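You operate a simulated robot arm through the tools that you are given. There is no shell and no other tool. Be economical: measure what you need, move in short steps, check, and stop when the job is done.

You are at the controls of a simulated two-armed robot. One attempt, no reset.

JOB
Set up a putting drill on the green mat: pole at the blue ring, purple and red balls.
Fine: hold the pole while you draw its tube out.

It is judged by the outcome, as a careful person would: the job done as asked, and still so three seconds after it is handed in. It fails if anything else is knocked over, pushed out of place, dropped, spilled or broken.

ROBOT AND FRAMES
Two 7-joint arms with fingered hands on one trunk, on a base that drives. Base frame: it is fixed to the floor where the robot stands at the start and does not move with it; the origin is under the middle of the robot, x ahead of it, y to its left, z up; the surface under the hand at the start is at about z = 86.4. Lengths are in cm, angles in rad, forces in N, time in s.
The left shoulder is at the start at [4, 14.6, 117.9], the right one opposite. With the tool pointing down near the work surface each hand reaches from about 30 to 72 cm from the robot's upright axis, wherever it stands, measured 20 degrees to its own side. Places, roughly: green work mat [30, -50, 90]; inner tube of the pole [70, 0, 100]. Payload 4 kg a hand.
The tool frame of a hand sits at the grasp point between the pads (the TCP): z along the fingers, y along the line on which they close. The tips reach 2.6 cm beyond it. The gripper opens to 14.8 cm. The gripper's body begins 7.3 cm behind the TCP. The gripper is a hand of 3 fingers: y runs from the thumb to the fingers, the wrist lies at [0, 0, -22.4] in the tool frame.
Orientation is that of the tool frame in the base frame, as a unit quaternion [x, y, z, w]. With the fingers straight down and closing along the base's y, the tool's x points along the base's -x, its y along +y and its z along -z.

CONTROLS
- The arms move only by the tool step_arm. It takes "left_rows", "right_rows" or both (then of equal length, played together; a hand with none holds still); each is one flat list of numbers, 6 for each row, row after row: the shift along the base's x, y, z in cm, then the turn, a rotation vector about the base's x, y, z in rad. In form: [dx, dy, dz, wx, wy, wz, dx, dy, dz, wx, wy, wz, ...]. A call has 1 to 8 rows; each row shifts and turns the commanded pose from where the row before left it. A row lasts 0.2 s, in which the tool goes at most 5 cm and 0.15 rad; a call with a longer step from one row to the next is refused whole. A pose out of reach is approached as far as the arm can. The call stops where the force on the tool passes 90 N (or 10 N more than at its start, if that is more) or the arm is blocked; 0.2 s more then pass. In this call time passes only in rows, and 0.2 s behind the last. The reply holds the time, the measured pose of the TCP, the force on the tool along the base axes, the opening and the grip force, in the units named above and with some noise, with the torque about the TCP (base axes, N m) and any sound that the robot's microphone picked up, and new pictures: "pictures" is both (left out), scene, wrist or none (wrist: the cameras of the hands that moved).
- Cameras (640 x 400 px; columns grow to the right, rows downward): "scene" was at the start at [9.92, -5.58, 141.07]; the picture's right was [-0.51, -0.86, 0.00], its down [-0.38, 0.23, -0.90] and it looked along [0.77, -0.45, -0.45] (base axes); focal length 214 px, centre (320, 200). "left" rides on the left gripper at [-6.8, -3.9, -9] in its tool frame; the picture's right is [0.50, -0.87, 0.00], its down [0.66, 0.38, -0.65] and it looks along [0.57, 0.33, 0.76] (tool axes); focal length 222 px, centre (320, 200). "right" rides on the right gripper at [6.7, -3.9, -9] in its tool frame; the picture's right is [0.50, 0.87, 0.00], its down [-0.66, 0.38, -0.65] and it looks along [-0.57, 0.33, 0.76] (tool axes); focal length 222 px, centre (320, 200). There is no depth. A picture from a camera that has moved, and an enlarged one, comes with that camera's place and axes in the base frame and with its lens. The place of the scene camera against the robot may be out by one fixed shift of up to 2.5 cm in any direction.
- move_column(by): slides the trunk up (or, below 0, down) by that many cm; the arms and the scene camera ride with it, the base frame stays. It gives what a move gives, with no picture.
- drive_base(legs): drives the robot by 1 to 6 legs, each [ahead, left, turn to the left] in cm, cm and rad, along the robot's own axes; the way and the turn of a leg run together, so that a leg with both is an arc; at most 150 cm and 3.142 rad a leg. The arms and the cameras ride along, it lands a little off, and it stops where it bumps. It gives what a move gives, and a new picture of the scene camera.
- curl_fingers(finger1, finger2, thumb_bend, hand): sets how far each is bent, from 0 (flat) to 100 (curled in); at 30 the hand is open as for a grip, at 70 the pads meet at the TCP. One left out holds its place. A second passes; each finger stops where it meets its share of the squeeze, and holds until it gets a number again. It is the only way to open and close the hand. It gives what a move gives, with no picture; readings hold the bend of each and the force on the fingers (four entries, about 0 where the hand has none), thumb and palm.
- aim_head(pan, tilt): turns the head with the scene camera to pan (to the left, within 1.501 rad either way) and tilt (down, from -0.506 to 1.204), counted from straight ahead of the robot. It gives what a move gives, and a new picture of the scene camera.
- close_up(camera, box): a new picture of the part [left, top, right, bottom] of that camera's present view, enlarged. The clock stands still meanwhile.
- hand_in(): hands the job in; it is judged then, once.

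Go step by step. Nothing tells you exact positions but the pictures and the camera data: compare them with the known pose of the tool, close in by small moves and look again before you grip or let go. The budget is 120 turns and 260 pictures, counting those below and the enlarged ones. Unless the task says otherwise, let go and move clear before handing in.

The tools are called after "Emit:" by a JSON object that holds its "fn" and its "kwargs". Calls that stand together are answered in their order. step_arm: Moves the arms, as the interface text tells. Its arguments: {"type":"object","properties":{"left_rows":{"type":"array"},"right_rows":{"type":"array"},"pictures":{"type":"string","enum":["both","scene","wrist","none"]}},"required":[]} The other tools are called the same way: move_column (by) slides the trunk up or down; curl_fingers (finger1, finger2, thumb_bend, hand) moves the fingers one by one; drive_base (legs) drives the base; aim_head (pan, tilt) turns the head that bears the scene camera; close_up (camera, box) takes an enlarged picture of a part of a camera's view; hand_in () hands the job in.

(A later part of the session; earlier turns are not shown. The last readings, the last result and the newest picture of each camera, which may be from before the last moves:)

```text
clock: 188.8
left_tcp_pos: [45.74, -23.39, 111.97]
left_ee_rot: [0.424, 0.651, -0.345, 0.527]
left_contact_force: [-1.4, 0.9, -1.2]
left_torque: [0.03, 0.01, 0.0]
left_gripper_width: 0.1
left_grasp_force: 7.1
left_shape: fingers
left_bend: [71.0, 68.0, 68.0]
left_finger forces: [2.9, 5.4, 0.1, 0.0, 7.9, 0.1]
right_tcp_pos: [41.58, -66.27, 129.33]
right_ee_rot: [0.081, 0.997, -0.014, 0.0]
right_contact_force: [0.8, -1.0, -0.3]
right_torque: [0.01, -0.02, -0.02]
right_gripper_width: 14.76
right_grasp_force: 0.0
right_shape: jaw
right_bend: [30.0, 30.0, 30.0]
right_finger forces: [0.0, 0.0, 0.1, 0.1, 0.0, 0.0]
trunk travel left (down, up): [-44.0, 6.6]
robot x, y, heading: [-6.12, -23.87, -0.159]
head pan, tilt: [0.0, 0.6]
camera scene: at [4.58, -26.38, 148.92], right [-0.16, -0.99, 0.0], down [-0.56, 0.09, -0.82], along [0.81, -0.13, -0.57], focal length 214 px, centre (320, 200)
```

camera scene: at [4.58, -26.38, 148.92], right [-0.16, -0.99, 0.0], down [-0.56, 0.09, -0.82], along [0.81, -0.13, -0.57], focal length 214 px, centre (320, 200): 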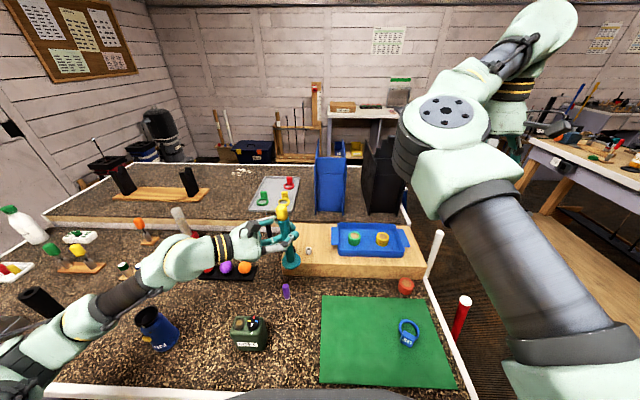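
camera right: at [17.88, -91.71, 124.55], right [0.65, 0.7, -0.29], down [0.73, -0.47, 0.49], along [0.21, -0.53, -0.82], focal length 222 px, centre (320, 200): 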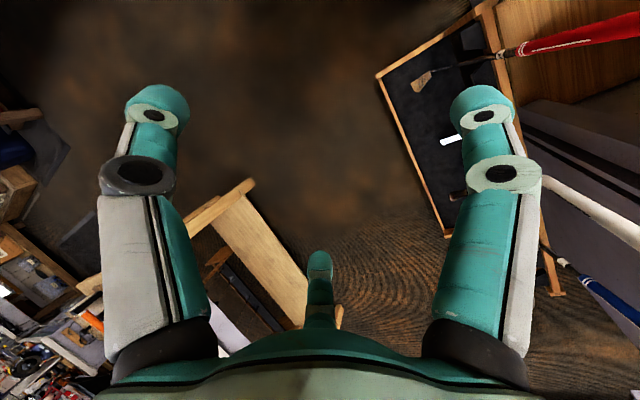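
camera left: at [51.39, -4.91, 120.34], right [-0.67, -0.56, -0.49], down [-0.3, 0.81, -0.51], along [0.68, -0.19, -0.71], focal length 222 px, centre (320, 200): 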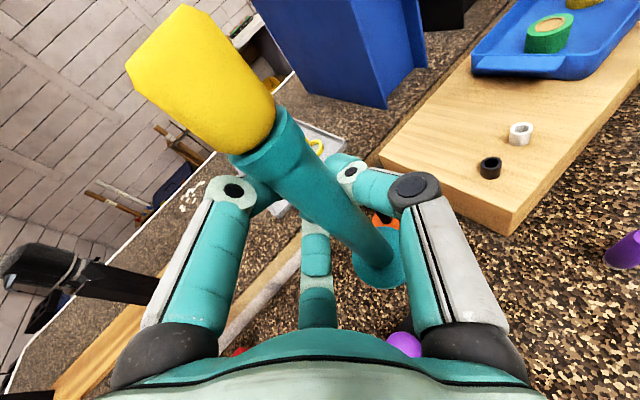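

Emit:
{"fn": "step_arm", "kwargs": {"left_rows": [-0.4, -3.8, 0, 0, 0, 0, -0.4, -3.8, 0, 0, 0, 0, -0.4, -3.8, 0, 0, 0, 0, -0.4, -3.8, 0, 0, 0, 0, -0.4, -3.8, 0, 0, 0, 0, -0.4, -3.8, 0, 0, 0, 0, -0.4, -3.8, 0, 0, 0, 0, -0.4, -3.8, 0, 0, 0, 0], "pictures": "both"}}

Emit:
{"fn": "close_up", "kwargs": {"camera": "right", "box": [0, 0, 640, 400]}}

```text
clock: 190.7
left_tcp_pos: [44.11, -50.07, 109.59]
left_ee_rot: [0.425, 0.651, -0.345, 0.526]
left_contact_force: [0.8, 0.3, -0.8]
left_torque: [-0.01, -0.01, -0.01]
left_gripper_width: 0.1
left_grasp_force: 7.5
left_shape: fingers
left_bend: [71.0, 71.0, 68.0]
left_finger forces: [3.0, 5.4, 0.0, 0.1, 7.6, 0.1]
left hand out of reach, approached as far as the arm can: row 7, 8
right_tcp_pos: [41.61, -66.24, 129.3]
right_ee_rot: [0.081, 0.997, -0.015, -0.001]
right_contact_force: [0.2, 0.5, -0.4]
right_torque: [0.03, 0.02, 0.03]
right_gripper_width: 14.81
right_grasp_force: 0.0
right_shape: jaw
right_bend: [30.0, 30.0, 30.0]
right_finger forces: [0.0, 0.0, 0.0, 0.0, 0.1, 0.0]
trunk travel left (down, up): [-44.0, 6.6]
robot x, y, heading: [-6.54, -23.95, -0.153]
head pan, tilt: [0.0, 0.6]
camera scene: at [4.57, -26.34, 148.92], right [-0.16, -0.99, 0.0], down [-0.56, 0.09, -0.82], along [0.81, -0.13, -0.57], focal length 214 px, centre (320, 200)
camera left: at [37.68, -44.76, 117.95], right [-0.84, -0.25, -0.49], down [0.04, 0.86, -0.51], along [0.55, -0.44, -0.71], focal length 222 px, centre (320, 200)
```

scene: 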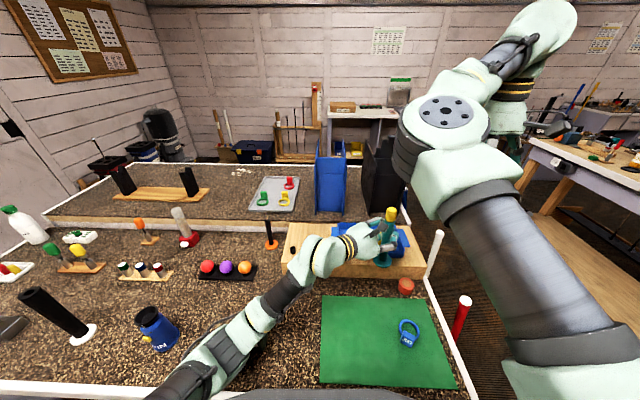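
left: 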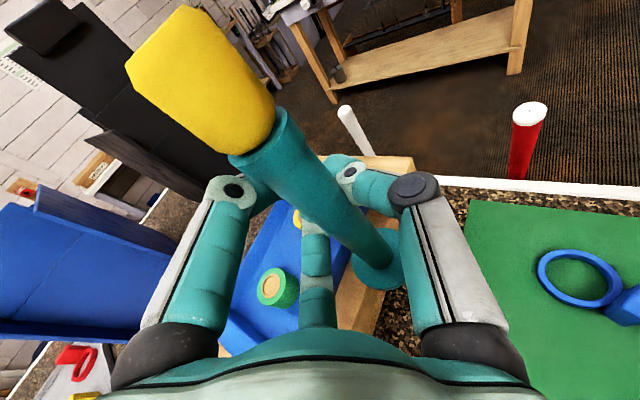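

```text
1.00 times, centred on (320, 200) of right (not enlarged: the box is as wide or as high as the picture)
camera zoom: at [34.55, -68.71, 138.46], right [-0.35, 0.93, -0.03], down [0.71, 0.29, 0.64], along [0.61, 0.21, -0.77], focal length 222 px, centre (320, 200)
```

zoom: 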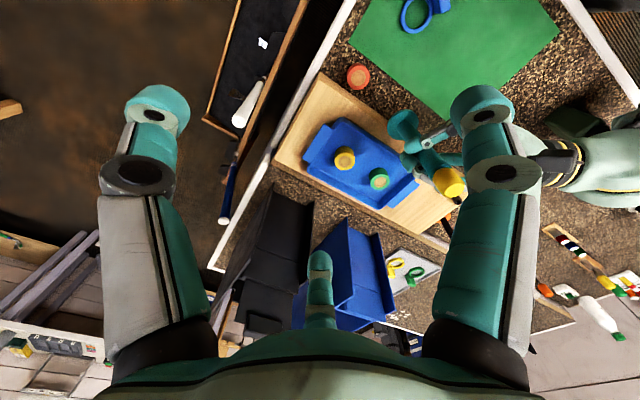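

The left arm reaches to about (44,-50). I'll tilt the pole's top toward the right hand and tilt the right hand to match, after yawing the right hand so its digits avoid the left hand's camera.

Emit:
{"fn": "curl_fingers", "kwargs": {"hand": "right", "finger1": 46, "finger2": 46, "thumb_bend": 46}}

Emit:
{"fn": "step_arm", "kwargs": {"right_rows": [0, 0, 0, 0, 0, 0.131, 0, 0, 0, 0, 0, 0.131, 0, 0, 0, 0, 0, 0.131, 0, 0, 0, 0, 0, 0.131, 0, 0, 0, 0, 0, 0.131, 0, 0, 0, 0, 0, 0.131, 0, 0, 0, 0, 0, 0.131, 0, 0, 0, 0, 0, 0.131], "left_rows": [0, 0.3, 0, 0.06, -0.01, 0, 0, 0.3, 0, 0.06, -0.01, 0, 0, 0.3, 0, 0.06, -0.01, 0, 0, 0.3, 0, 0.06, -0.01, 0, 0, 0, 0, 0.06, -0.01, 0, 0, 0, 0, 0.06, -0.01, 0, 0, 0, 0, 0.06, -0.01, 0, 0, 0, 0, 0.06, -0.01, 0], "pictures": "both"}}

```text
clock: 191.7
left_tcp_pos: [44.1, -50.12, 109.56]
left_ee_rot: [0.425, 0.649, -0.347, 0.527]
left_contact_force: [-0.5, 0.3, -1.5]
left_torque: [-0.01, 0.0, 0.01]
left_gripper_width: 0.07
left_grasp_force: 7.7
left_shape: fingers
left_bend: [71.0, 71.0, 68.0]
left_finger forces: [2.9, 5.3, 0.0, 0.0, 7.6, 0.1]
right_tcp_pos: [41.59, -66.29, 129.43]
right_ee_rot: [0.081, 0.997, -0.015, -0.001]
right_contact_force: [0.0, 0.3, -0.3]
right_torque: [-0.03, -0.02, 0.0]
right_gripper_width: 7.59
right_grasp_force: 0.0
right_shape: fingers
right_bend: [46.0, 46.0, 46.0]
right_finger forces: [0.0, 0.0, 0.1, 0.0, 0.0, 0.1]
trunk travel left (down, up): [-44.0, 6.6]
robot x, y, heading: [-6.34, -23.79, -0.155]
head pan, tilt: [0.0, 0.6]
```

```text
clock: 193.4
left_tcp_pos: [45.19, -44.14, 104.54]
left_ee_rot: [0.552, 0.693, -0.162, 0.434]
left_contact_force: [0.8, 0.1, -1.5]
left_torque: [-0.02, 0.03, 0.01]
left_gripper_width: 0.1
left_grasp_force: 8.0
left_shape: fingers
left_bend: [71.0, 71.0, 68.0]
left_finger forces: [2.8, 5.1, 0.0, 0.1, 7.7, 0.1]
left hand out of reach, approached as far as the arm can: row 1, 2, 3, 4, 5
right_tcp_pos: [41.58, -66.11, 129.29]
right_ee_rot: [-0.43, 0.903, -0.015, 0.007]
right_contact_force: [-0.3, 1.7, 0.3]
right_torque: [0.03, 0.03, -0.02]
right_gripper_width: 7.6
right_grasp_force: 0.0
right_shape: fingers
right_bend: [46.0, 46.0, 46.0]
right_finger forces: [0.0, 0.0, 0.0, 0.1, 0.0, 0.0]
trunk travel left (down, up): [-44.0, 6.6]
robot x, y, heading: [-6.16, -23.73, -0.157]
head pan, tilt: [0.0, 0.6]
camera scene: at [4.52, -26.35, 148.92], right [-0.16, -0.99, 0.0], down [-0.56, 0.09, -0.82], along [0.81, -0.13, -0.57], focal length 214 px, centre (320, 200)
camera right: at [40.34, -73.68, 138.43], right [-0.99, 0.16, -0.03], down [0.1, 0.76, 0.64], along [0.12, 0.63, -0.77], focal length 222 px, centre (320, 200)
camera left: at [38.15, -43.21, 113.88], right [-0.79, 0.02, -0.61], down [0.06, 1.0, -0.05], along [0.61, -0.07, -0.79], focal length 222 px, centre (320, 200)
```

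scene: 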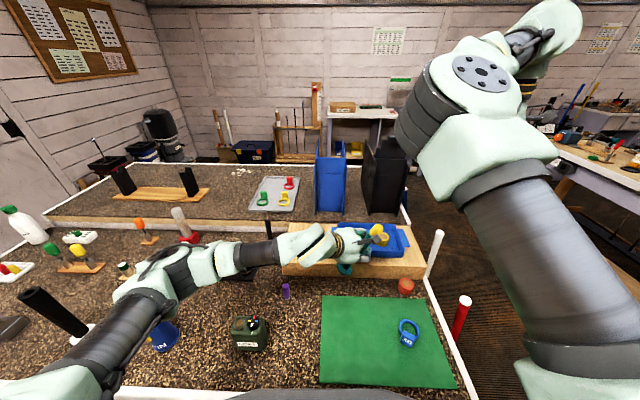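
right: 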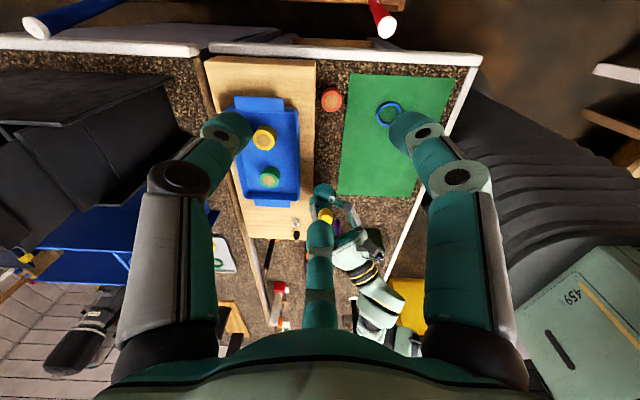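
left: 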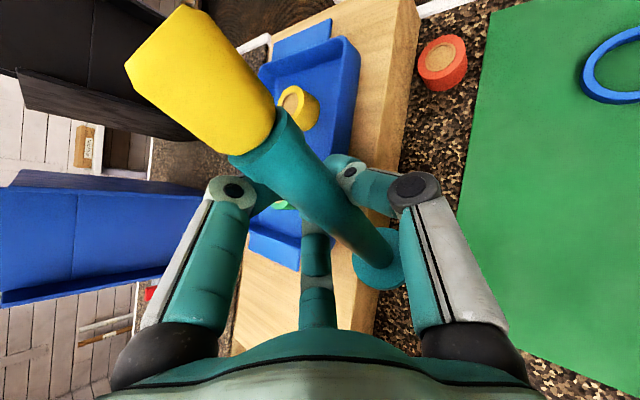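

The right yaw worked, and the pole now leans about 38° toward the right hand. I'll raise the left hand a bit, then bring the right hand in, tilted to line up with the cap.

Emit:
{"fn": "step_arm", "kwargs": {"left_rows": [0, 0, 1, 0, 0, 0, 0, 0, 1, 0, 0, 0, 0, 0, 1, 0, 0, 0, 0, 0, 1, 0, 0, 0], "pictures": "none"}}

Emit:
{"fn": "step_arm", "kwargs": {"right_rows": [0.4, 0.5, -1.0, 0.082, -0.013, 0, 0.4, 0.5, -1.0, 0.082, -0.013, 0, 0.4, 0.5, -1.0, 0.082, -0.013, 0, 0.4, 0.5, -1.0, 0.082, -0.013, 0, 0.4, 0.5, -1.0, 0.082, -0.013, 0, 0.4, 0.5, -1.0, 0.082, -0.013, 0, 0.4, 0.5, -1.0, 0.082, -0.013, 0, 0.4, 0.5, -1.0, 0.082, -0.013, 0], "pictures": "both"}}

```text
clock: 194.4
left_tcp_pos: [45.25, -44.06, 108.42]
left_ee_rot: [0.552, 0.693, -0.164, 0.435]
left_contact_force: [-0.1, -0.4, -0.5]
left_torque: [0.0, 0.03, -0.02]
left_gripper_width: 0.08
left_grasp_force: 7.7
left_shape: fingers
left_bend: [71.0, 71.0, 68.0]
left_finger forces: [2.8, 5.0, 0.0, 0.0, 7.6, 0.1]
right_tcp_pos: [41.65, -66.18, 129.43]
right_ee_rot: [-0.429, 0.903, -0.014, 0.006]
right_contact_force: [-1.1, -0.2, 0.2]
right_torque: [-0.01, 0.01, 0.03]
right_gripper_width: 7.58
right_grasp_force: 0.0
right_shape: fingers
right_bend: [46.0, 46.0, 46.0]
right_finger forces: [0.0, 0.1, 0.0, 0.0, 0.0, 0.1]
trunk travel left (down, up): [-44.0, 6.6]
robot x, y, heading: [-5.69, -23.31, -0.158]
head pan, tilt: [0.0, 0.6]
```

```text
clock: 196.2
left_tcp_pos: [45.25, -44.2, 108.41]
left_ee_rot: [0.551, 0.693, -0.162, 0.435]
left_contact_force: [-0.5, -0.7, -0.6]
left_torque: [-0.03, 0.01, 0.0]
left_gripper_width: 0.04
left_grasp_force: 7.2
left_shape: fingers
left_bend: [71.0, 71.0, 68.0]
left_finger forces: [2.9, 5.1, 0.1, 0.0, 7.5, 0.1]
right_tcp_pos: [44.88, -62.23, 121.32]
right_ee_rot: [-0.402, 0.858, 0.258, 0.191]
right_contact_force: [-0.5, -0.6, 0.9]
right_torque: [0.01, 0.03, 0.02]
right_gripper_width: 7.57
right_grasp_force: 0.0
right_shape: fingers
right_bend: [46.0, 46.0, 46.0]
right_finger forces: [0.1, 0.0, 0.1, 0.0, 0.0, 0.0]
trunk travel left (down, up): [-44.0, 6.6]
robot x, y, heading: [-5.99, -23.55, -0.157]
head pan, tilt: [0.0, 0.6]
camera scene: at [4.57, -26.41, 148.92], right [-0.16, -0.99, 0.0], down [-0.56, 0.09, -0.82], along [0.81, -0.13, -0.57], focal length 214 px, centre (320, 200)
camera right: at [42.94, -73.68, 123.8], right [-0.98, 0.18, -0.02], down [0.02, 0.2, 0.98], along [0.18, 0.96, -0.2], focal length 222 px, centre (320, 200)
```

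scene: 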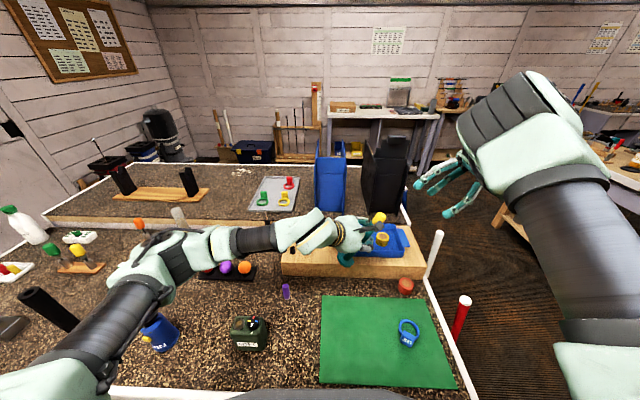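
right: 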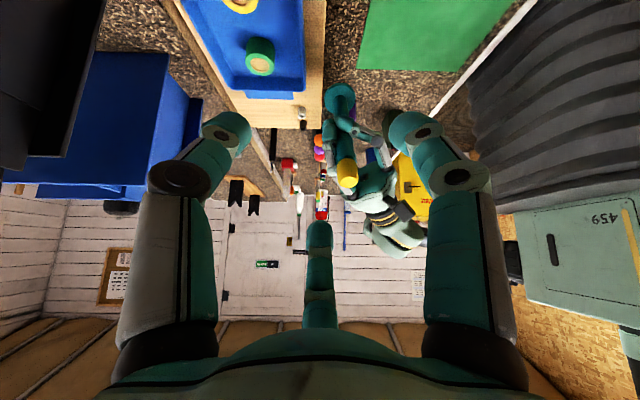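

The right wrist camera sees the cap and pole nicely lined up. I'll move to a point 8 cm above the cap on its axis.

Emit:
{"fn": "step_arm", "kwargs": {"right_rows": [-0.3, 1.8, 0.2, 0, 0, 0, -0.3, 1.8, 0.2, 0, 0, 0, -0.3, 1.8, 0.2, 0, 0, 0, -0.3, 1.8, 0.2, 0, 0, 0, -0.3, 1.8, 0.2, 0, 0, 0], "pictures": "both"}}

Emit:
{"fn": "close_up", "kwargs": {"camera": "left", "box": [0, 0, 640, 400]}}

```text
clock: 197.4
left_tcp_pos: [45.33, -44.11, 108.49]
left_ee_rot: [0.551, 0.693, -0.164, 0.435]
left_contact_force: [-0.4, 0.6, -1.2]
left_torque: [-0.02, 0.02, 0.0]
left_gripper_width: 0.05
left_grasp_force: 7.7
left_shape: fingers
left_bend: [71.0, 71.0, 68.0]
left_finger forces: [2.8, 5.2, 0.0, 0.0, 7.5, 0.0]
right_tcp_pos: [43.31, -53.03, 122.43]
right_ee_rot: [-0.402, 0.858, 0.257, 0.19]
right_contact_force: [0.1, -0.2, -0.1]
right_torque: [0.01, -0.02, 0.02]
right_gripper_width: 7.61
right_grasp_force: 0.0
right_shape: fingers
right_bend: [46.0, 46.0, 46.0]
right_finger forces: [0.0, 0.0, 0.0, 0.0, 0.0, 0.1]
trunk travel left (down, up): [-44.0, 6.6]
robot x, y, heading: [-6.05, -23.51, -0.157]
head pan, tilt: [0.0, 0.6]
camera scene: at [4.52, -26.22, 148.92], right [-0.16, -0.99, 0.0], down [-0.56, 0.09, -0.82], along [0.81, -0.13, -0.57], focal length 214 px, centre (320, 200)
camera right: at [41.42, -64.45, 124.79], right [-0.98, 0.18, -0.02], down [0.02, 0.21, 0.98], along [0.18, 0.96, -0.21], focal length 222 px, centre (320, 200)
```

scene: 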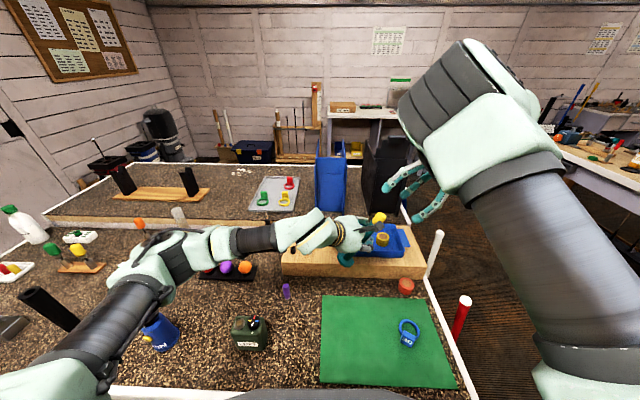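
right: 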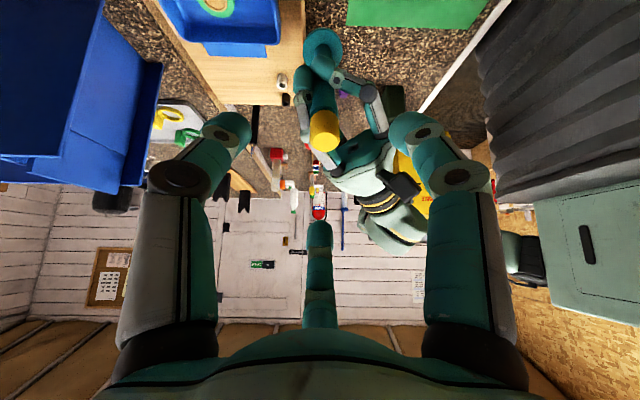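

```text
1.00 times, centred on (320, 200) of left (not enlarged: the box is as wide or as high as the picture)
camera zoom: at [38.11, -43.14, 117.81], right [-0.79, 0.02, -0.61], down [0.06, 1.0, -0.05], along [0.61, -0.07, -0.79], focal length 222 px, centre (320, 200)
```

zoom: 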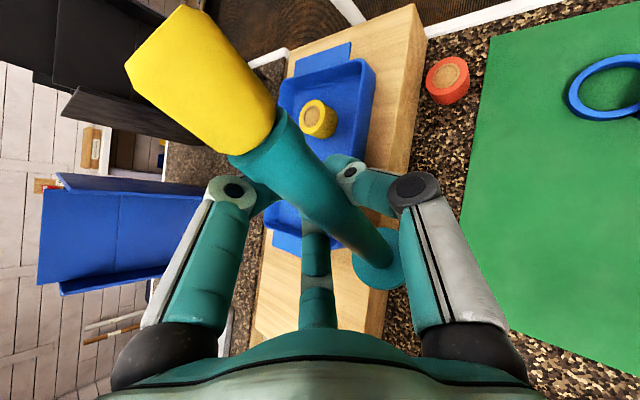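

The cap's centre is about (44.2,-47.5,115.2), right on the right tool's axis. I'll advance 5 cm and check.

Emit:
{"fn": "step_arm", "kwargs": {"right_rows": [0.17, 1.0, -1.33, 0, 0, 0, 0.17, 1.0, -1.33, 0, 0, 0, 0.17, 1.0, -1.33, 0, 0, 0], "pictures": "both"}}

Emit:
{"fn": "close_up", "kwargs": {"camera": "left", "box": [0, 0, 640, 400]}}

Emit:
{"fn": "close_up", "kwargs": {"camera": "scene", "box": [300, 150, 460, 280]}}

```text
clock: 198.2
left_tcp_pos: [45.29, -44.18, 108.36]
left_ee_rot: [0.551, 0.693, -0.163, 0.435]
left_contact_force: [0.3, 0.0, -1.0]
left_torque: [-0.02, -0.03, 0.0]
left_gripper_width: 0.06
left_grasp_force: 7.3
left_shape: fingers
left_bend: [71.0, 71.0, 68.0]
left_finger forces: [2.8, 5.2, 0.1, 0.1, 7.4, 0.1]
right_tcp_pos: [43.94, -50.17, 118.43]
right_ee_rot: [-0.402, 0.858, 0.257, 0.19]
right_contact_force: [-0.2, 0.2, 0.0]
right_torque: [-0.03, 0.03, 0.02]
right_gripper_width: 7.61
right_grasp_force: 0.0
right_shape: fingers
right_bend: [46.0, 46.0, 46.0]
right_finger forces: [0.0, 0.0, 0.1, 0.1, 0.0, 0.0]
trunk travel left (down, up): [-44.0, 6.6]
robot x, y, heading: [-6.25, -23.83, -0.155]
head pan, tilt: [0.0, 0.6]
camera scene: at [4.57, -26.33, 148.92], right [-0.16, -0.99, 0.0], down [-0.56, 0.09, -0.82], along [0.81, -0.13, -0.57], focal length 214 px, centre (320, 200)
camera right: at [41.98, -61.64, 120.82], right [-0.98, 0.18, -0.02], down [0.02, 0.21, 0.98], along [0.18, 0.96, -0.21], focal length 222 px, centre (320, 200)
```

scene: 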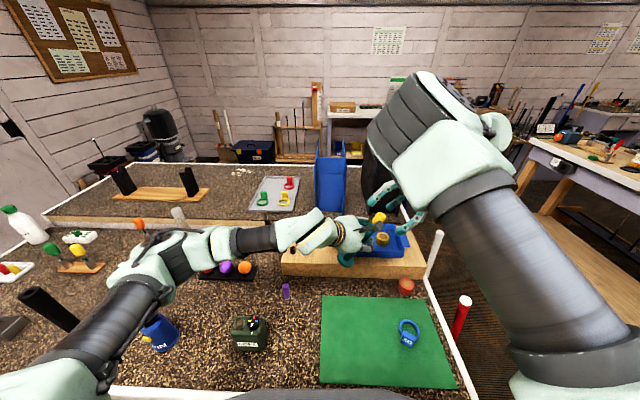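
right: 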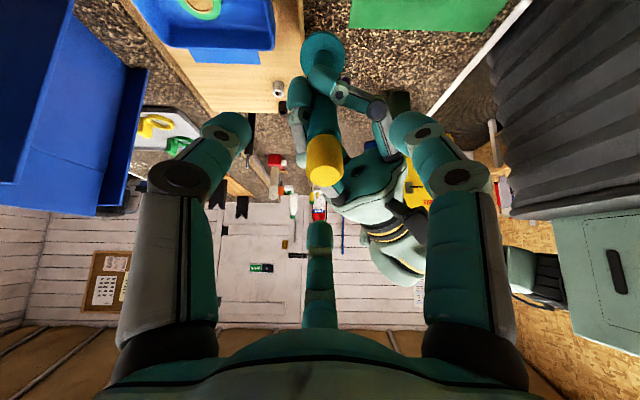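

```text
1.00 times, centred on (320, 200) of left (not enlarged: the box is as wide or as high as the picture)
camera zoom: at [38.15, -43.23, 117.77], right [-0.79, 0.02, -0.61], down [0.06, 1.0, -0.05], along [0.61, -0.07, -0.79], focal length 222 px, centre (320, 200)
```

zoom: 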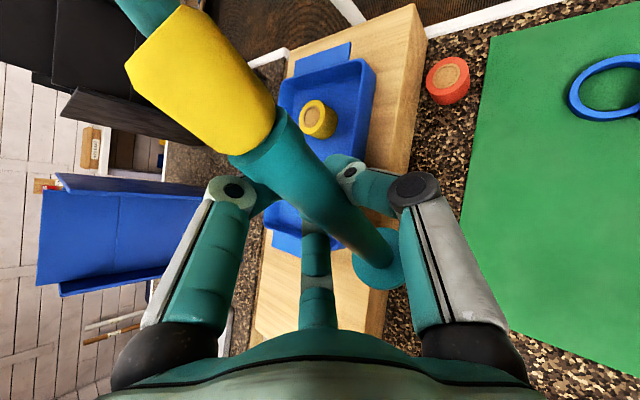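

```text
3.08 times, centred on (380, 215) of scene
camera zoom: at [4.57, -26.33, 148.92], right [-0.16, -0.99, 0.0], down [-0.56, 0.09, -0.82], along [0.81, -0.13, -0.57], focal length 660 px, centre (135, 154)
```

zoom: 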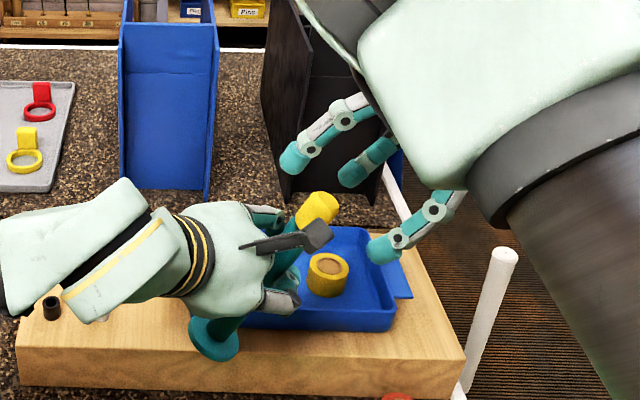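

Lined up well, with the left hand's camera clear of the digits. Advancing the final 4 cm.

Emit:
{"fn": "step_arm", "kwargs": {"right_rows": [0.15, 0.8, -1.05, 0, 0, 0, 0.15, 0.8, -1.05, 0, 0, 0, 0.1, 0.7, -0.9, 0, 0, 0], "pictures": "both"}}

Emit:
{"fn": "close_up", "kwargs": {"camera": "scene", "box": [300, 150, 460, 280]}}

Emit:
{"fn": "close_up", "kwargs": {"camera": "left", "box": [0, 0, 640, 400]}}

```text
clock: 199.1
left_tcp_pos: [45.24, -44.12, 108.36]
left_ee_rot: [0.552, 0.693, -0.164, 0.435]
left_contact_force: [0.5, -0.2, -2.0]
left_torque: [0.02, 0.0, -0.02]
left_gripper_width: 0.06
left_grasp_force: 7.8
left_shape: fingers
left_bend: [71.0, 71.0, 68.0]
left_finger forces: [2.8, 5.1, 0.0, 0.0, 7.6, 0.1]
right_tcp_pos: [44.12, -47.8, 115.26]
right_ee_rot: [-0.402, 0.858, 0.256, 0.191]
right_contact_force: [0.6, -0.4, 0.3]
right_torque: [-0.01, 0.01, 0.0]
right_gripper_width: 7.58
right_grasp_force: 0.0
right_shape: fingers
right_bend: [46.0, 46.0, 46.0]
right_finger forces: [0.0, 0.1, 0.1, 0.0, 0.1, 0.0]
trunk travel left (down, up): [-44.0, 6.6]
robot x, y, heading: [-6.05, -23.64, -0.154]
head pan, tilt: [0.0, 0.6]
camera scene: at [4.52, -26.33, 148.92], right [-0.16, -0.99, 0.0], down [-0.56, 0.09, -0.82], along [0.81, -0.13, -0.57], focal length 214 px, centre (320, 200)
camera right: at [42.23, -59.31, 117.77], right [-0.98, 0.18, -0.02], down [0.02, 0.21, 0.98], along [0.18, 0.96, -0.21], focal length 222 px, centre (320, 200)
```

scene: 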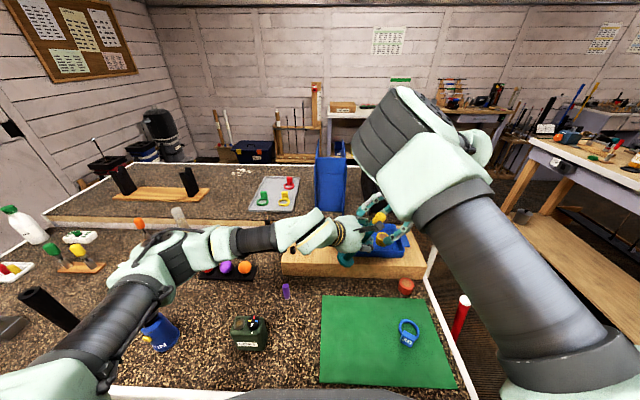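
right: 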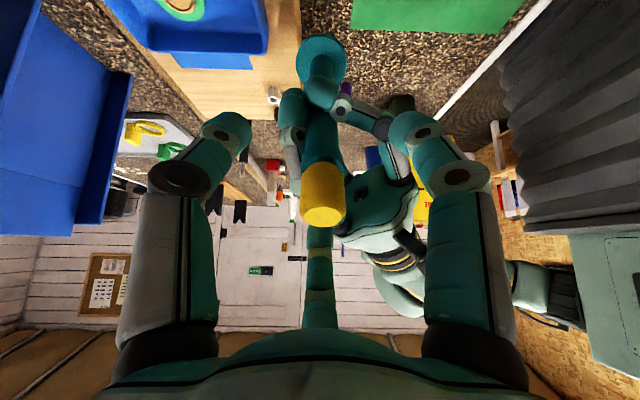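

```text
3.08 times, centred on (380, 215) of scene
camera zoom: at [4.52, -26.33, 148.92], right [-0.16, -0.99, 0.0], down [-0.56, 0.09, -0.82], along [0.81, -0.13, -0.57], focal length 660 px, centre (135, 154)
```

zoom: 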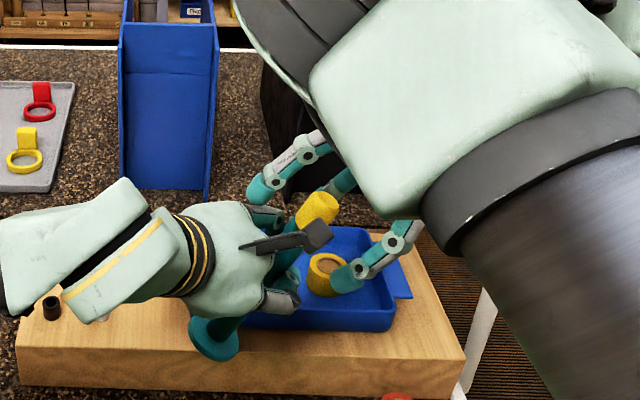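

```text
1.00 times, centred on (320, 200) of left (not enlarged: the box is as wide or as high as the picture)
camera zoom: at [38.11, -43.23, 117.8], right [-0.79, 0.02, -0.61], down [0.06, 1.0, -0.05], along [0.61, -0.07, -0.79], focal length 222 px, centre (320, 200)
```

zoom: 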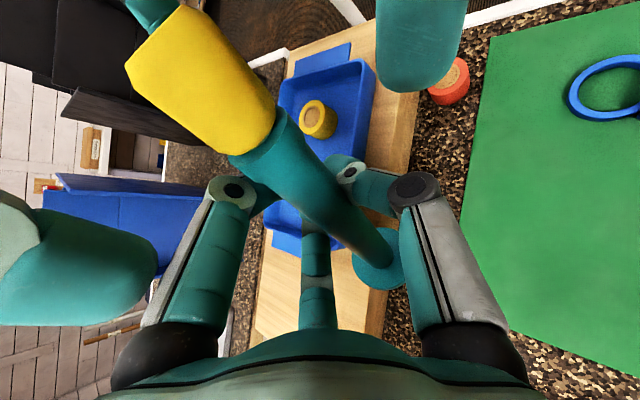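

The cap is inside the right tripod. Closing the right hand on it.

Emit:
{"fn": "curl_fingers", "kwargs": {"hand": "right", "finger1": 58, "finger2": 58, "thumb_bend": 58}}

Emit:
{"fn": "curl_fingers", "kwargs": {"hand": "right", "finger1": 68, "finger2": 68, "thumb_bend": 68}}

Emit:
{"fn": "close_up", "kwargs": {"camera": "left", "box": [0, 0, 640, 400]}}

Emit:
{"fn": "close_up", "kwargs": {"camera": "right", "box": [160, 20, 480, 300]}}

```text
clock: 200.1
left_tcp_pos: [45.2, -44.12, 108.29]
left_ee_rot: [0.55, 0.693, -0.164, 0.436]
left_contact_force: [0.5, 0.2, -2.4]
left_torque: [-0.05, -0.04, -0.02]
left_gripper_width: 0.05
left_grasp_force: 7.6
left_shape: fingers
left_bend: [71.0, 71.0, 68.0]
left_finger forces: [2.8, 5.2, 0.0, 0.0, 7.6, 0.0]
right_tcp_pos: [44.16, -47.84, 115.48]
right_ee_rot: [-0.403, 0.858, 0.257, 0.191]
right_contact_force: [-0.2, -0.1, 1.8]
right_torque: [0.02, 0.01, -0.04]
right_gripper_width: 3.99
right_grasp_force: 0.1
right_shape: fingers
right_bend: [57.0, 57.0, 57.0]
right_finger forces: [0.0, 0.1, 0.0, 0.1, 0.0, 0.0]
trunk travel left (down, up): [-44.0, 6.6]
robot x, y, heading: [-6.67, -23.72, -0.159]
head pan, tilt: [0.0, 0.6]
```

```text
clock: 201.1
left_tcp_pos: [45.27, -44.17, 108.38]
left_ee_rot: [0.551, 0.693, -0.163, 0.435]
left_contact_force: [-0.3, -0.7, -0.9]
left_torque: [0.0, -0.02, 0.0]
left_gripper_width: 0.04
left_grasp_force: 7.9
left_shape: fingers
left_bend: [71.0, 71.0, 68.0]
left_finger forces: [2.8, 5.2, 0.1, 0.0, 7.4, 0.1]
right_tcp_pos: [44.13, -47.93, 115.36]
right_ee_rot: [-0.402, 0.858, 0.255, 0.191]
right_contact_force: [0.2, 0.7, 0.0]
right_torque: [-0.02, 0.0, -0.01]
right_gripper_width: 1.67
right_grasp_force: 6.0
right_shape: fingers
right_bend: [63.0, 63.0, 66.0]
right_finger forces: [4.0, 4.0, 0.1, 0.0, 4.0, 0.0]
trunk travel left (down, up): [-44.0, 6.6]
robot x, y, heading: [-5.9, -23.34, -0.158]
head pan, tilt: [0.0, 0.6]
```

```text
1.00 times, centred on (320, 200) of left (not enlarged: the box is as wide or as high as the picture)
camera zoom: at [38.12, -43.23, 117.8], right [-0.79, 0.02, -0.61], down [0.06, 1.0, -0.05], along [0.61, -0.07, -0.79], focal length 222 px, centre (320, 200)
```

zoom: 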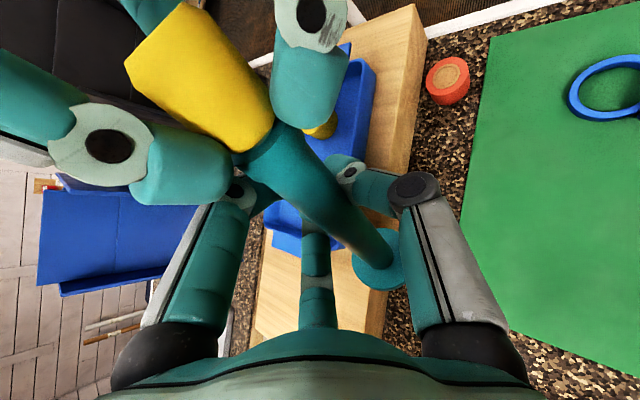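

```text
1.43 times, centred on (320, 160) of right
camera zoom: at [42.24, -59.31, 117.78], right [-0.98, 0.18, -0.02], down [0.02, 0.21, 0.98], along [0.18, 0.96, -0.21], focal length 317 px, centre (320, 257)
```

zoom: 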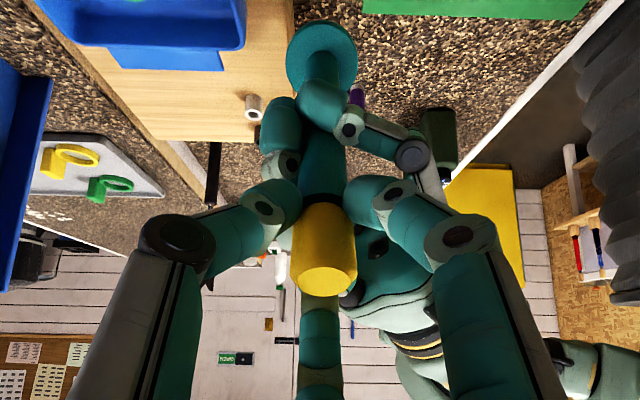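

An even grip on the cap (4 N each). I'll tighten both hands slightly and then draw the tube out along the pole's axis in small steps.

Emit:
{"fn": "curl_fingers", "kwargs": {"hand": "right", "finger1": 76, "finger2": 76, "thumb_bend": 76}}

Emit:
{"fn": "curl_fingers", "kwargs": {"hand": "left", "finger1": 76, "finger2": 75, "thumb_bend": 78}}

Emit:
{"fn": "step_arm", "kwargs": {"right_rows": [-0.09, -0.43, 0.9, 0, 0, 0, -0.09, -0.43, 0.9, 0, 0, 0], "pictures": "both"}}

Emit:
{"fn": "close_up", "kwargs": {"camera": "left", "box": [0, 0, 640, 400]}}

```text
clock: 202.1
left_tcp_pos: [45.24, -44.16, 108.42]
left_ee_rot: [0.551, 0.692, -0.164, 0.436]
left_contact_force: [-1.2, 0.5, -0.3]
left_torque: [0.01, -0.02, -0.01]
left_gripper_width: 0.03
left_grasp_force: 7.6
left_shape: fingers
left_bend: [71.0, 71.0, 68.0]
left_finger forces: [1.7, 5.7, 0.0, 0.0, 7.5, 0.0]
right_tcp_pos: [44.22, -47.86, 115.43]
right_ee_rot: [-0.403, 0.858, 0.257, 0.191]
right_contact_force: [0.8, -0.5, 0.2]
right_torque: [-0.04, -0.03, -0.02]
right_gripper_width: 1.49
right_grasp_force: 18.7
right_shape: fingers
right_bend: [62.0, 62.0, 68.0]
right_finger forces: [11.4, 11.3, 0.0, 0.0, 14.4, 0.0]
trunk travel left (down, up): [-44.0, 6.6]
robot x, y, heading: [-5.84, -23.72, -0.158]
head pan, tilt: [0.0, 0.6]
```

```text
clock: 203.1
left_tcp_pos: [45.29, -44.13, 108.36]
left_ee_rot: [0.552, 0.693, -0.164, 0.435]
left_contact_force: [-0.5, -1.8, -1.7]
left_torque: [0.0, -0.02, 0.0]
left_gripper_width: 0.01
left_grasp_force: 12.4
left_shape: fingers
left_bend: [74.0, 73.0, 72.0]
left_finger forces: [2.2, 9.3, 0.0, 0.1, 12.3, 0.1]
right_tcp_pos: [44.08, -47.83, 115.32]
right_ee_rot: [-0.403, 0.858, 0.257, 0.19]
right_contact_force: [0.1, 1.4, 0.6]
right_torque: [0.0, 0.02, -0.01]
right_gripper_width: 1.49
right_grasp_force: 17.9
right_shape: fingers
right_bend: [62.0, 62.0, 68.0]
right_finger forces: [11.4, 11.5, 0.0, 0.0, 13.4, 0.0]
trunk travel left (down, up): [-44.0, 6.6]
robot x, y, heading: [-6.27, -23.63, -0.155]
head pan, tilt: [0.0, 0.6]
```

```text
clock: 203.7
left_tcp_pos: [45.26, -44.18, 108.47]
left_ee_rot: [0.551, 0.692, -0.163, 0.437]
left_contact_force: [-0.4, -1.8, 1.0]
left_torque: [0.03, 0.01, -0.01]
left_gripper_width: 0.0
left_grasp_force: 7.8
left_shape: fingers
left_bend: [74.0, 73.0, 72.0]
left_finger forces: [3.0, 0.9, 0.0, 0.0, 12.1, 0.0]
right_tcp_pos: [44.01, -48.87, 117.27]
right_ee_rot: [-0.402, 0.858, 0.257, 0.191]
right_contact_force: [-1.1, 0.3, 0.4]
right_torque: [0.05, 0.01, -0.01]
right_gripper_width: 1.49
right_grasp_force: 17.9
right_shape: fingers
right_bend: [62.0, 62.0, 68.0]
right_finger forces: [11.7, 11.6, 0.1, 0.0, 12.9, 0.1]
trunk travel left (down, up): [-44.0, 6.6]
robot x, y, heading: [-5.88, -23.66, -0.157]
head pan, tilt: [0.0, 0.6]
camera scene: at [4.51, -26.35, 148.92], right [-0.16, -0.99, 0.0], down [-0.56, 0.09, -0.82], along [0.81, -0.13, -0.57], focal length 214 px, centre (320, 200)
camera right: at [42.09, -60.3, 119.64], right [-0.98, 0.18, -0.02], down [0.02, 0.21, 0.98], along [0.18, 0.96, -0.21], focal length 222 px, centre (320, 200)
```

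scene: 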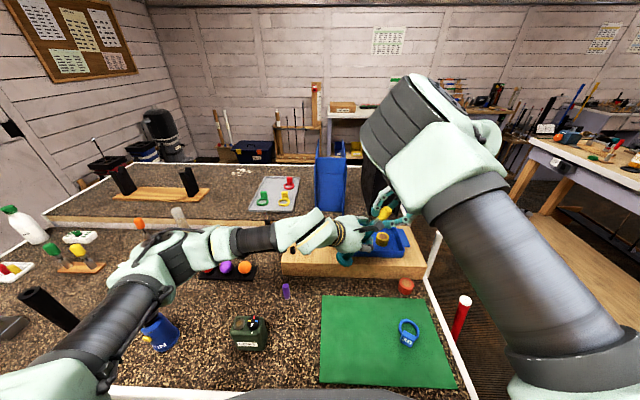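
right: 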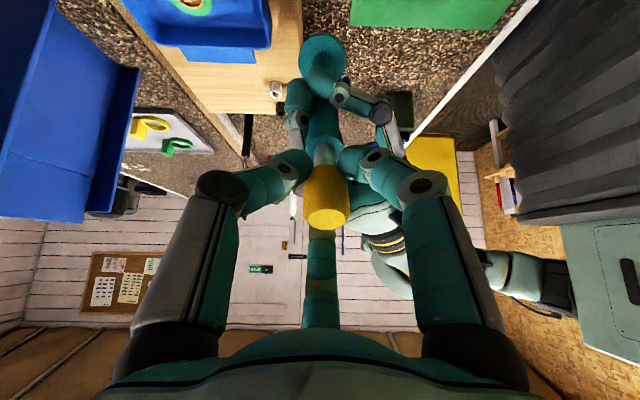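

```text
1.00 times, centred on (320, 200) of left (not enlarged: the box is as wide or as high as the picture)
camera zoom: at [38.1, -43.25, 117.82], right [-0.79, 0.02, -0.61], down [0.06, 1.0, -0.05], along [0.61, -0.07, -0.79], focal length 222 px, centre (320, 200)
```

zoom: 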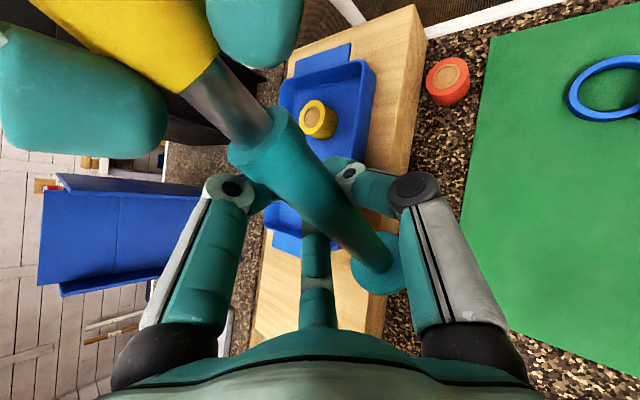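

The inner metal tube is sliding out with the outer tube held. I'll continue in small steps, watching the force for a stop.

Emit:
{"fn": "step_arm", "kwargs": {"right_rows": [-0.09, -0.45, 0.89, 0, 0, 0, -0.09, -0.45, 0.89, 0, 0, 0, -0.09, -0.45, 0.89, 0, 0, 0], "pictures": "none"}}

Emit:
{"fn": "close_up", "kwargs": {"camera": "right", "box": [160, 20, 480, 300]}}

Emit:
{"fn": "close_up", "kwargs": {"camera": "scene", "box": [300, 150, 460, 280]}}

```text
clock: 204.4
left_tcp_pos: [45.23, -44.14, 108.42]
left_ee_rot: [0.551, 0.693, -0.164, 0.435]
left_contact_force: [0.4, -1.6, 0.0]
left_torque: [0.03, 0.04, 0.0]
left_gripper_width: 0.01
left_grasp_force: 8.5
left_shape: fingers
left_bend: [74.0, 73.0, 72.0]
left_finger forces: [3.6, 1.0, 0.1, 0.1, 11.6, 0.1]
right_tcp_pos: [43.88, -50.16, 119.83]
right_ee_rot: [-0.403, 0.857, 0.257, 0.191]
right_contact_force: [-0.4, 1.8, 0.1]
right_torque: [0.03, 0.02, 0.01]
right_gripper_width: 1.47
right_grasp_force: 17.8
right_shape: fingers
right_bend: [62.0, 62.0, 68.0]
right_finger forces: [11.9, 11.6, 0.1, 0.0, 12.8, 0.0]
trunk travel left (down, up): [-44.0, 6.6]
robot x, y, heading: [-6.2, -23.43, -0.158]
head pan, tilt: [0.0, 0.6]
```

```text
1.43 times, centred on (320, 160) of right
camera zoom: at [41.95, -61.57, 122.23], right [-0.98, 0.18, -0.02], down [0.02, 0.21, 0.98], along [0.18, 0.96, -0.21], focal length 317 px, centre (320, 257)
```

zoom: 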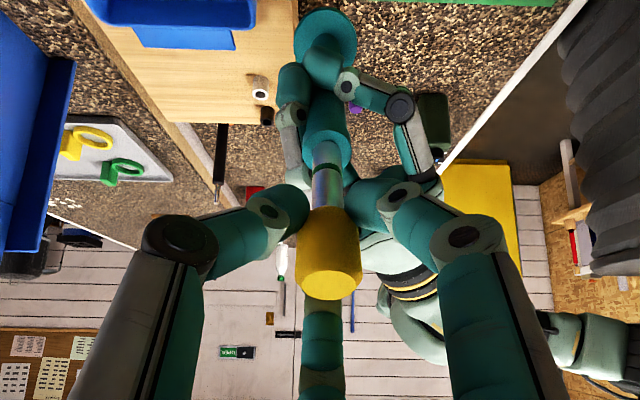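

```text
3.08 times, centred on (380, 215) of scene
camera zoom: at [4.54, -26.34, 148.92], right [-0.16, -0.99, 0.0], down [-0.56, 0.09, -0.82], along [0.81, -0.13, -0.57], focal length 660 px, centre (135, 154)
```

zoom: 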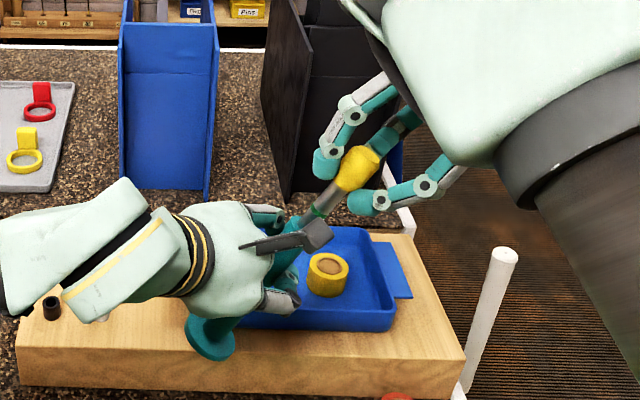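

A green band shows on the inner tube near the collar. I'll look closely at it.

Emit:
{"fn": "close_up", "kwargs": {"camera": "right", "box": [280, 80, 370, 200]}}

Emit:
{"fn": "close_up", "kwargs": {"camera": "left", "box": [120, 0, 340, 180]}}

Emit:
{"fn": "close_up", "kwargs": {"camera": "scene", "box": [355, 185, 405, 235]}}

```text
3.33 times, centred on (325, 140) of right
camera zoom: at [41.95, -61.57, 122.23], right [-0.98, 0.18, -0.02], down [0.02, 0.21, 0.98], along [0.18, 0.96, -0.21], focal length 740 px, centre (303, 400)
```

zoom: 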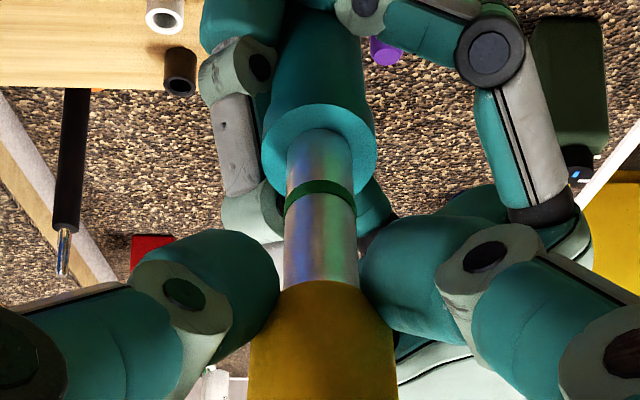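

```text
2.22 times, centred on (230, 90) of left
camera zoom: at [38.13, -43.23, 117.79], right [-0.79, 0.02, -0.61], down [0.06, 1.0, -0.05], along [0.61, -0.07, -0.79], focal length 494 px, centre (520, 444)
```

zoom: 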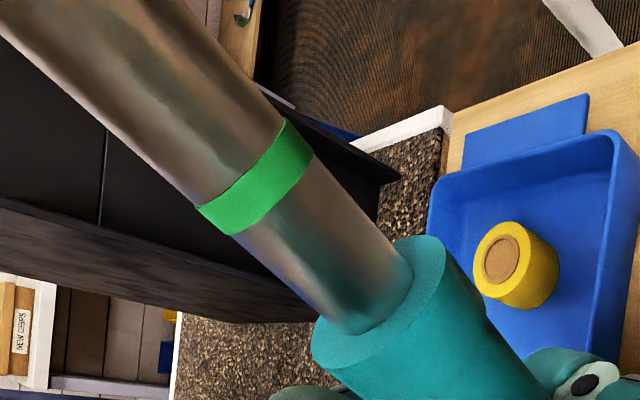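

```text
8.00 times, centred on (380, 210) of scene
camera zoom: at [4.54, -26.34, 148.92], right [-0.16, -0.99, 0.0], down [-0.56, 0.09, -0.82], along [0.81, -0.13, -0.57], focal length 1716 px, centre (-160, 120)
```

zoom: 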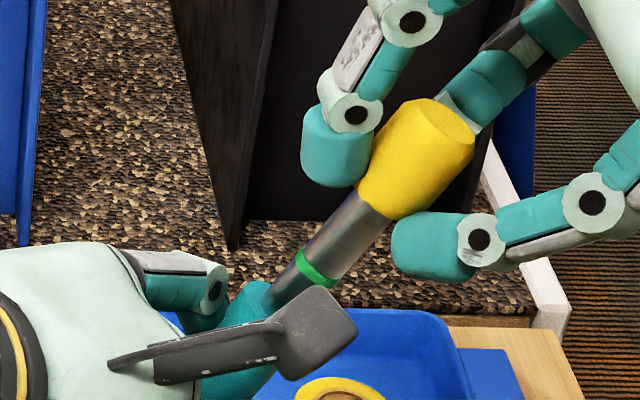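

The tube carries coloured bands, so "the blue ring" may be a mark on the tube itself. I'll draw it out further and look for a blue band.

Emit:
{"fn": "step_arm", "kwargs": {"right_rows": [-0.09, -0.45, 0.89, 0, 0, 0, -0.09, -0.45, 0.89, 0, 0, 0, -0.09, -0.45, 0.89, 0, 0, 0], "pictures": "none"}}

Emit:
{"fn": "close_up", "kwargs": {"camera": "left", "box": [60, 0, 340, 200]}}

Emit:
{"fn": "close_up", "kwargs": {"camera": "scene", "box": [355, 175, 415, 235]}}

```text
clock: 205.2
left_tcp_pos: [45.31, -44.15, 108.44]
left_ee_rot: [0.55, 0.693, -0.163, 0.436]
left_contact_force: [0.0, -0.1, 0.1]
left_torque: [0.02, 0.02, -0.03]
left_gripper_width: 0.0
left_grasp_force: 8.0
left_shape: fingers
left_bend: [74.0, 73.0, 72.0]
left_finger forces: [3.3, 1.2, 0.0, 0.0, 11.5, 0.0]
right_tcp_pos: [43.53, -51.35, 122.57]
right_ee_rot: [-0.403, 0.857, 0.257, 0.191]
right_contact_force: [-0.7, 1.3, 0.3]
right_torque: [0.01, 0.07, 0.03]
right_gripper_width: 1.47
right_grasp_force: 18.2
right_shape: fingers
right_bend: [62.0, 62.0, 68.0]
right_finger forces: [11.8, 11.5, 0.0, 0.0, 13.0, 0.0]
trunk travel left (down, up): [-44.0, 6.6]
robot x, y, heading: [-6.59, -23.23, -0.162]
head pan, tilt: [0.0, 0.6]
```

```text
2.00 times, centred on (200, 100) of left
camera zoom: at [38.11, -43.23, 117.79], right [-0.79, 0.02, -0.61], down [0.06, 1.0, -0.05], along [0.61, -0.07, -0.79], focal length 444 px, centre (560, 400)
```

zoom: 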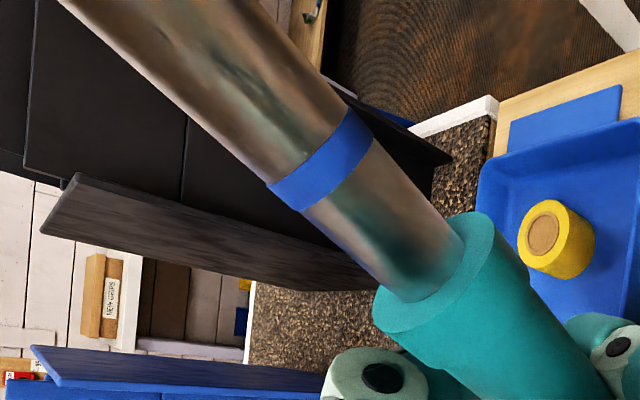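

```text
6.67 times, centred on (385, 205) of scene
camera zoom: at [4.53, -26.34, 148.92], right [-0.16, -0.99, 0.0], down [-0.56, 0.09, -0.82], along [0.81, -0.13, -0.57], focal length 1430 px, centre (-113, 167)
```

zoom: 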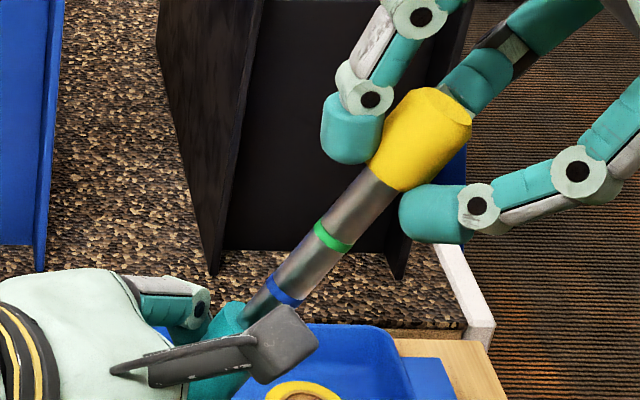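

There it is: the blue ring is on the tube, now about 2 cm above the collar. So the tray marker I moved was not meant, and I'll have to return it later; first I push the tube back about 2 cm so the blue ring sits at the collar.

Emit:
{"fn": "step_arm", "kwargs": {"right_rows": [0.09, 0.45, -0.89, 0, 0, 0, 0.07, 0.36, -0.71, 0, 0, 0], "pictures": "none"}}

Emit:
{"fn": "close_up", "kwargs": {"camera": "left", "box": [120, 0, 340, 180]}}

```text
clock: 205.8
left_tcp_pos: [45.32, -44.03, 108.47]
left_ee_rot: [0.551, 0.693, -0.164, 0.436]
left_contact_force: [-0.3, 0.8, -1.9]
left_torque: [0.07, -0.01, -0.01]
left_gripper_width: 0.0
left_grasp_force: 7.5
left_shape: fingers
left_bend: [74.0, 73.0, 72.0]
left_finger forces: [2.8, 1.2, 0.0, 0.1, 11.5, 0.0]
right_tcp_pos: [43.64, -50.38, 120.86]
right_ee_rot: [-0.402, 0.858, 0.256, 0.191]
right_contact_force: [0.3, 0.1, 1.5]
right_torque: [0.03, 0.04, 0.02]
right_gripper_width: 1.46
right_grasp_force: 19.1
right_shape: fingers
right_bend: [62.0, 62.0, 68.0]
right_finger forces: [12.1, 11.7, 0.1, 0.0, 13.6, 0.1]
trunk travel left (down, up): [-44.0, 6.6]
robot x, y, heading: [-6.29, -23.46, -0.157]
head pan, tilt: [0.0, 0.6]
```

```text
2.22 times, centred on (230, 90) of left
camera zoom: at [38.15, -43.2, 117.76], right [-0.79, 0.02, -0.61], down [0.06, 1.0, -0.05], along [0.61, -0.07, -0.79], focal length 494 px, centre (520, 444)
```

zoom: 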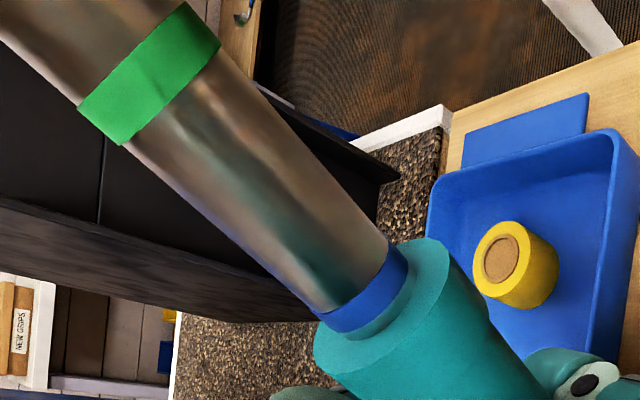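

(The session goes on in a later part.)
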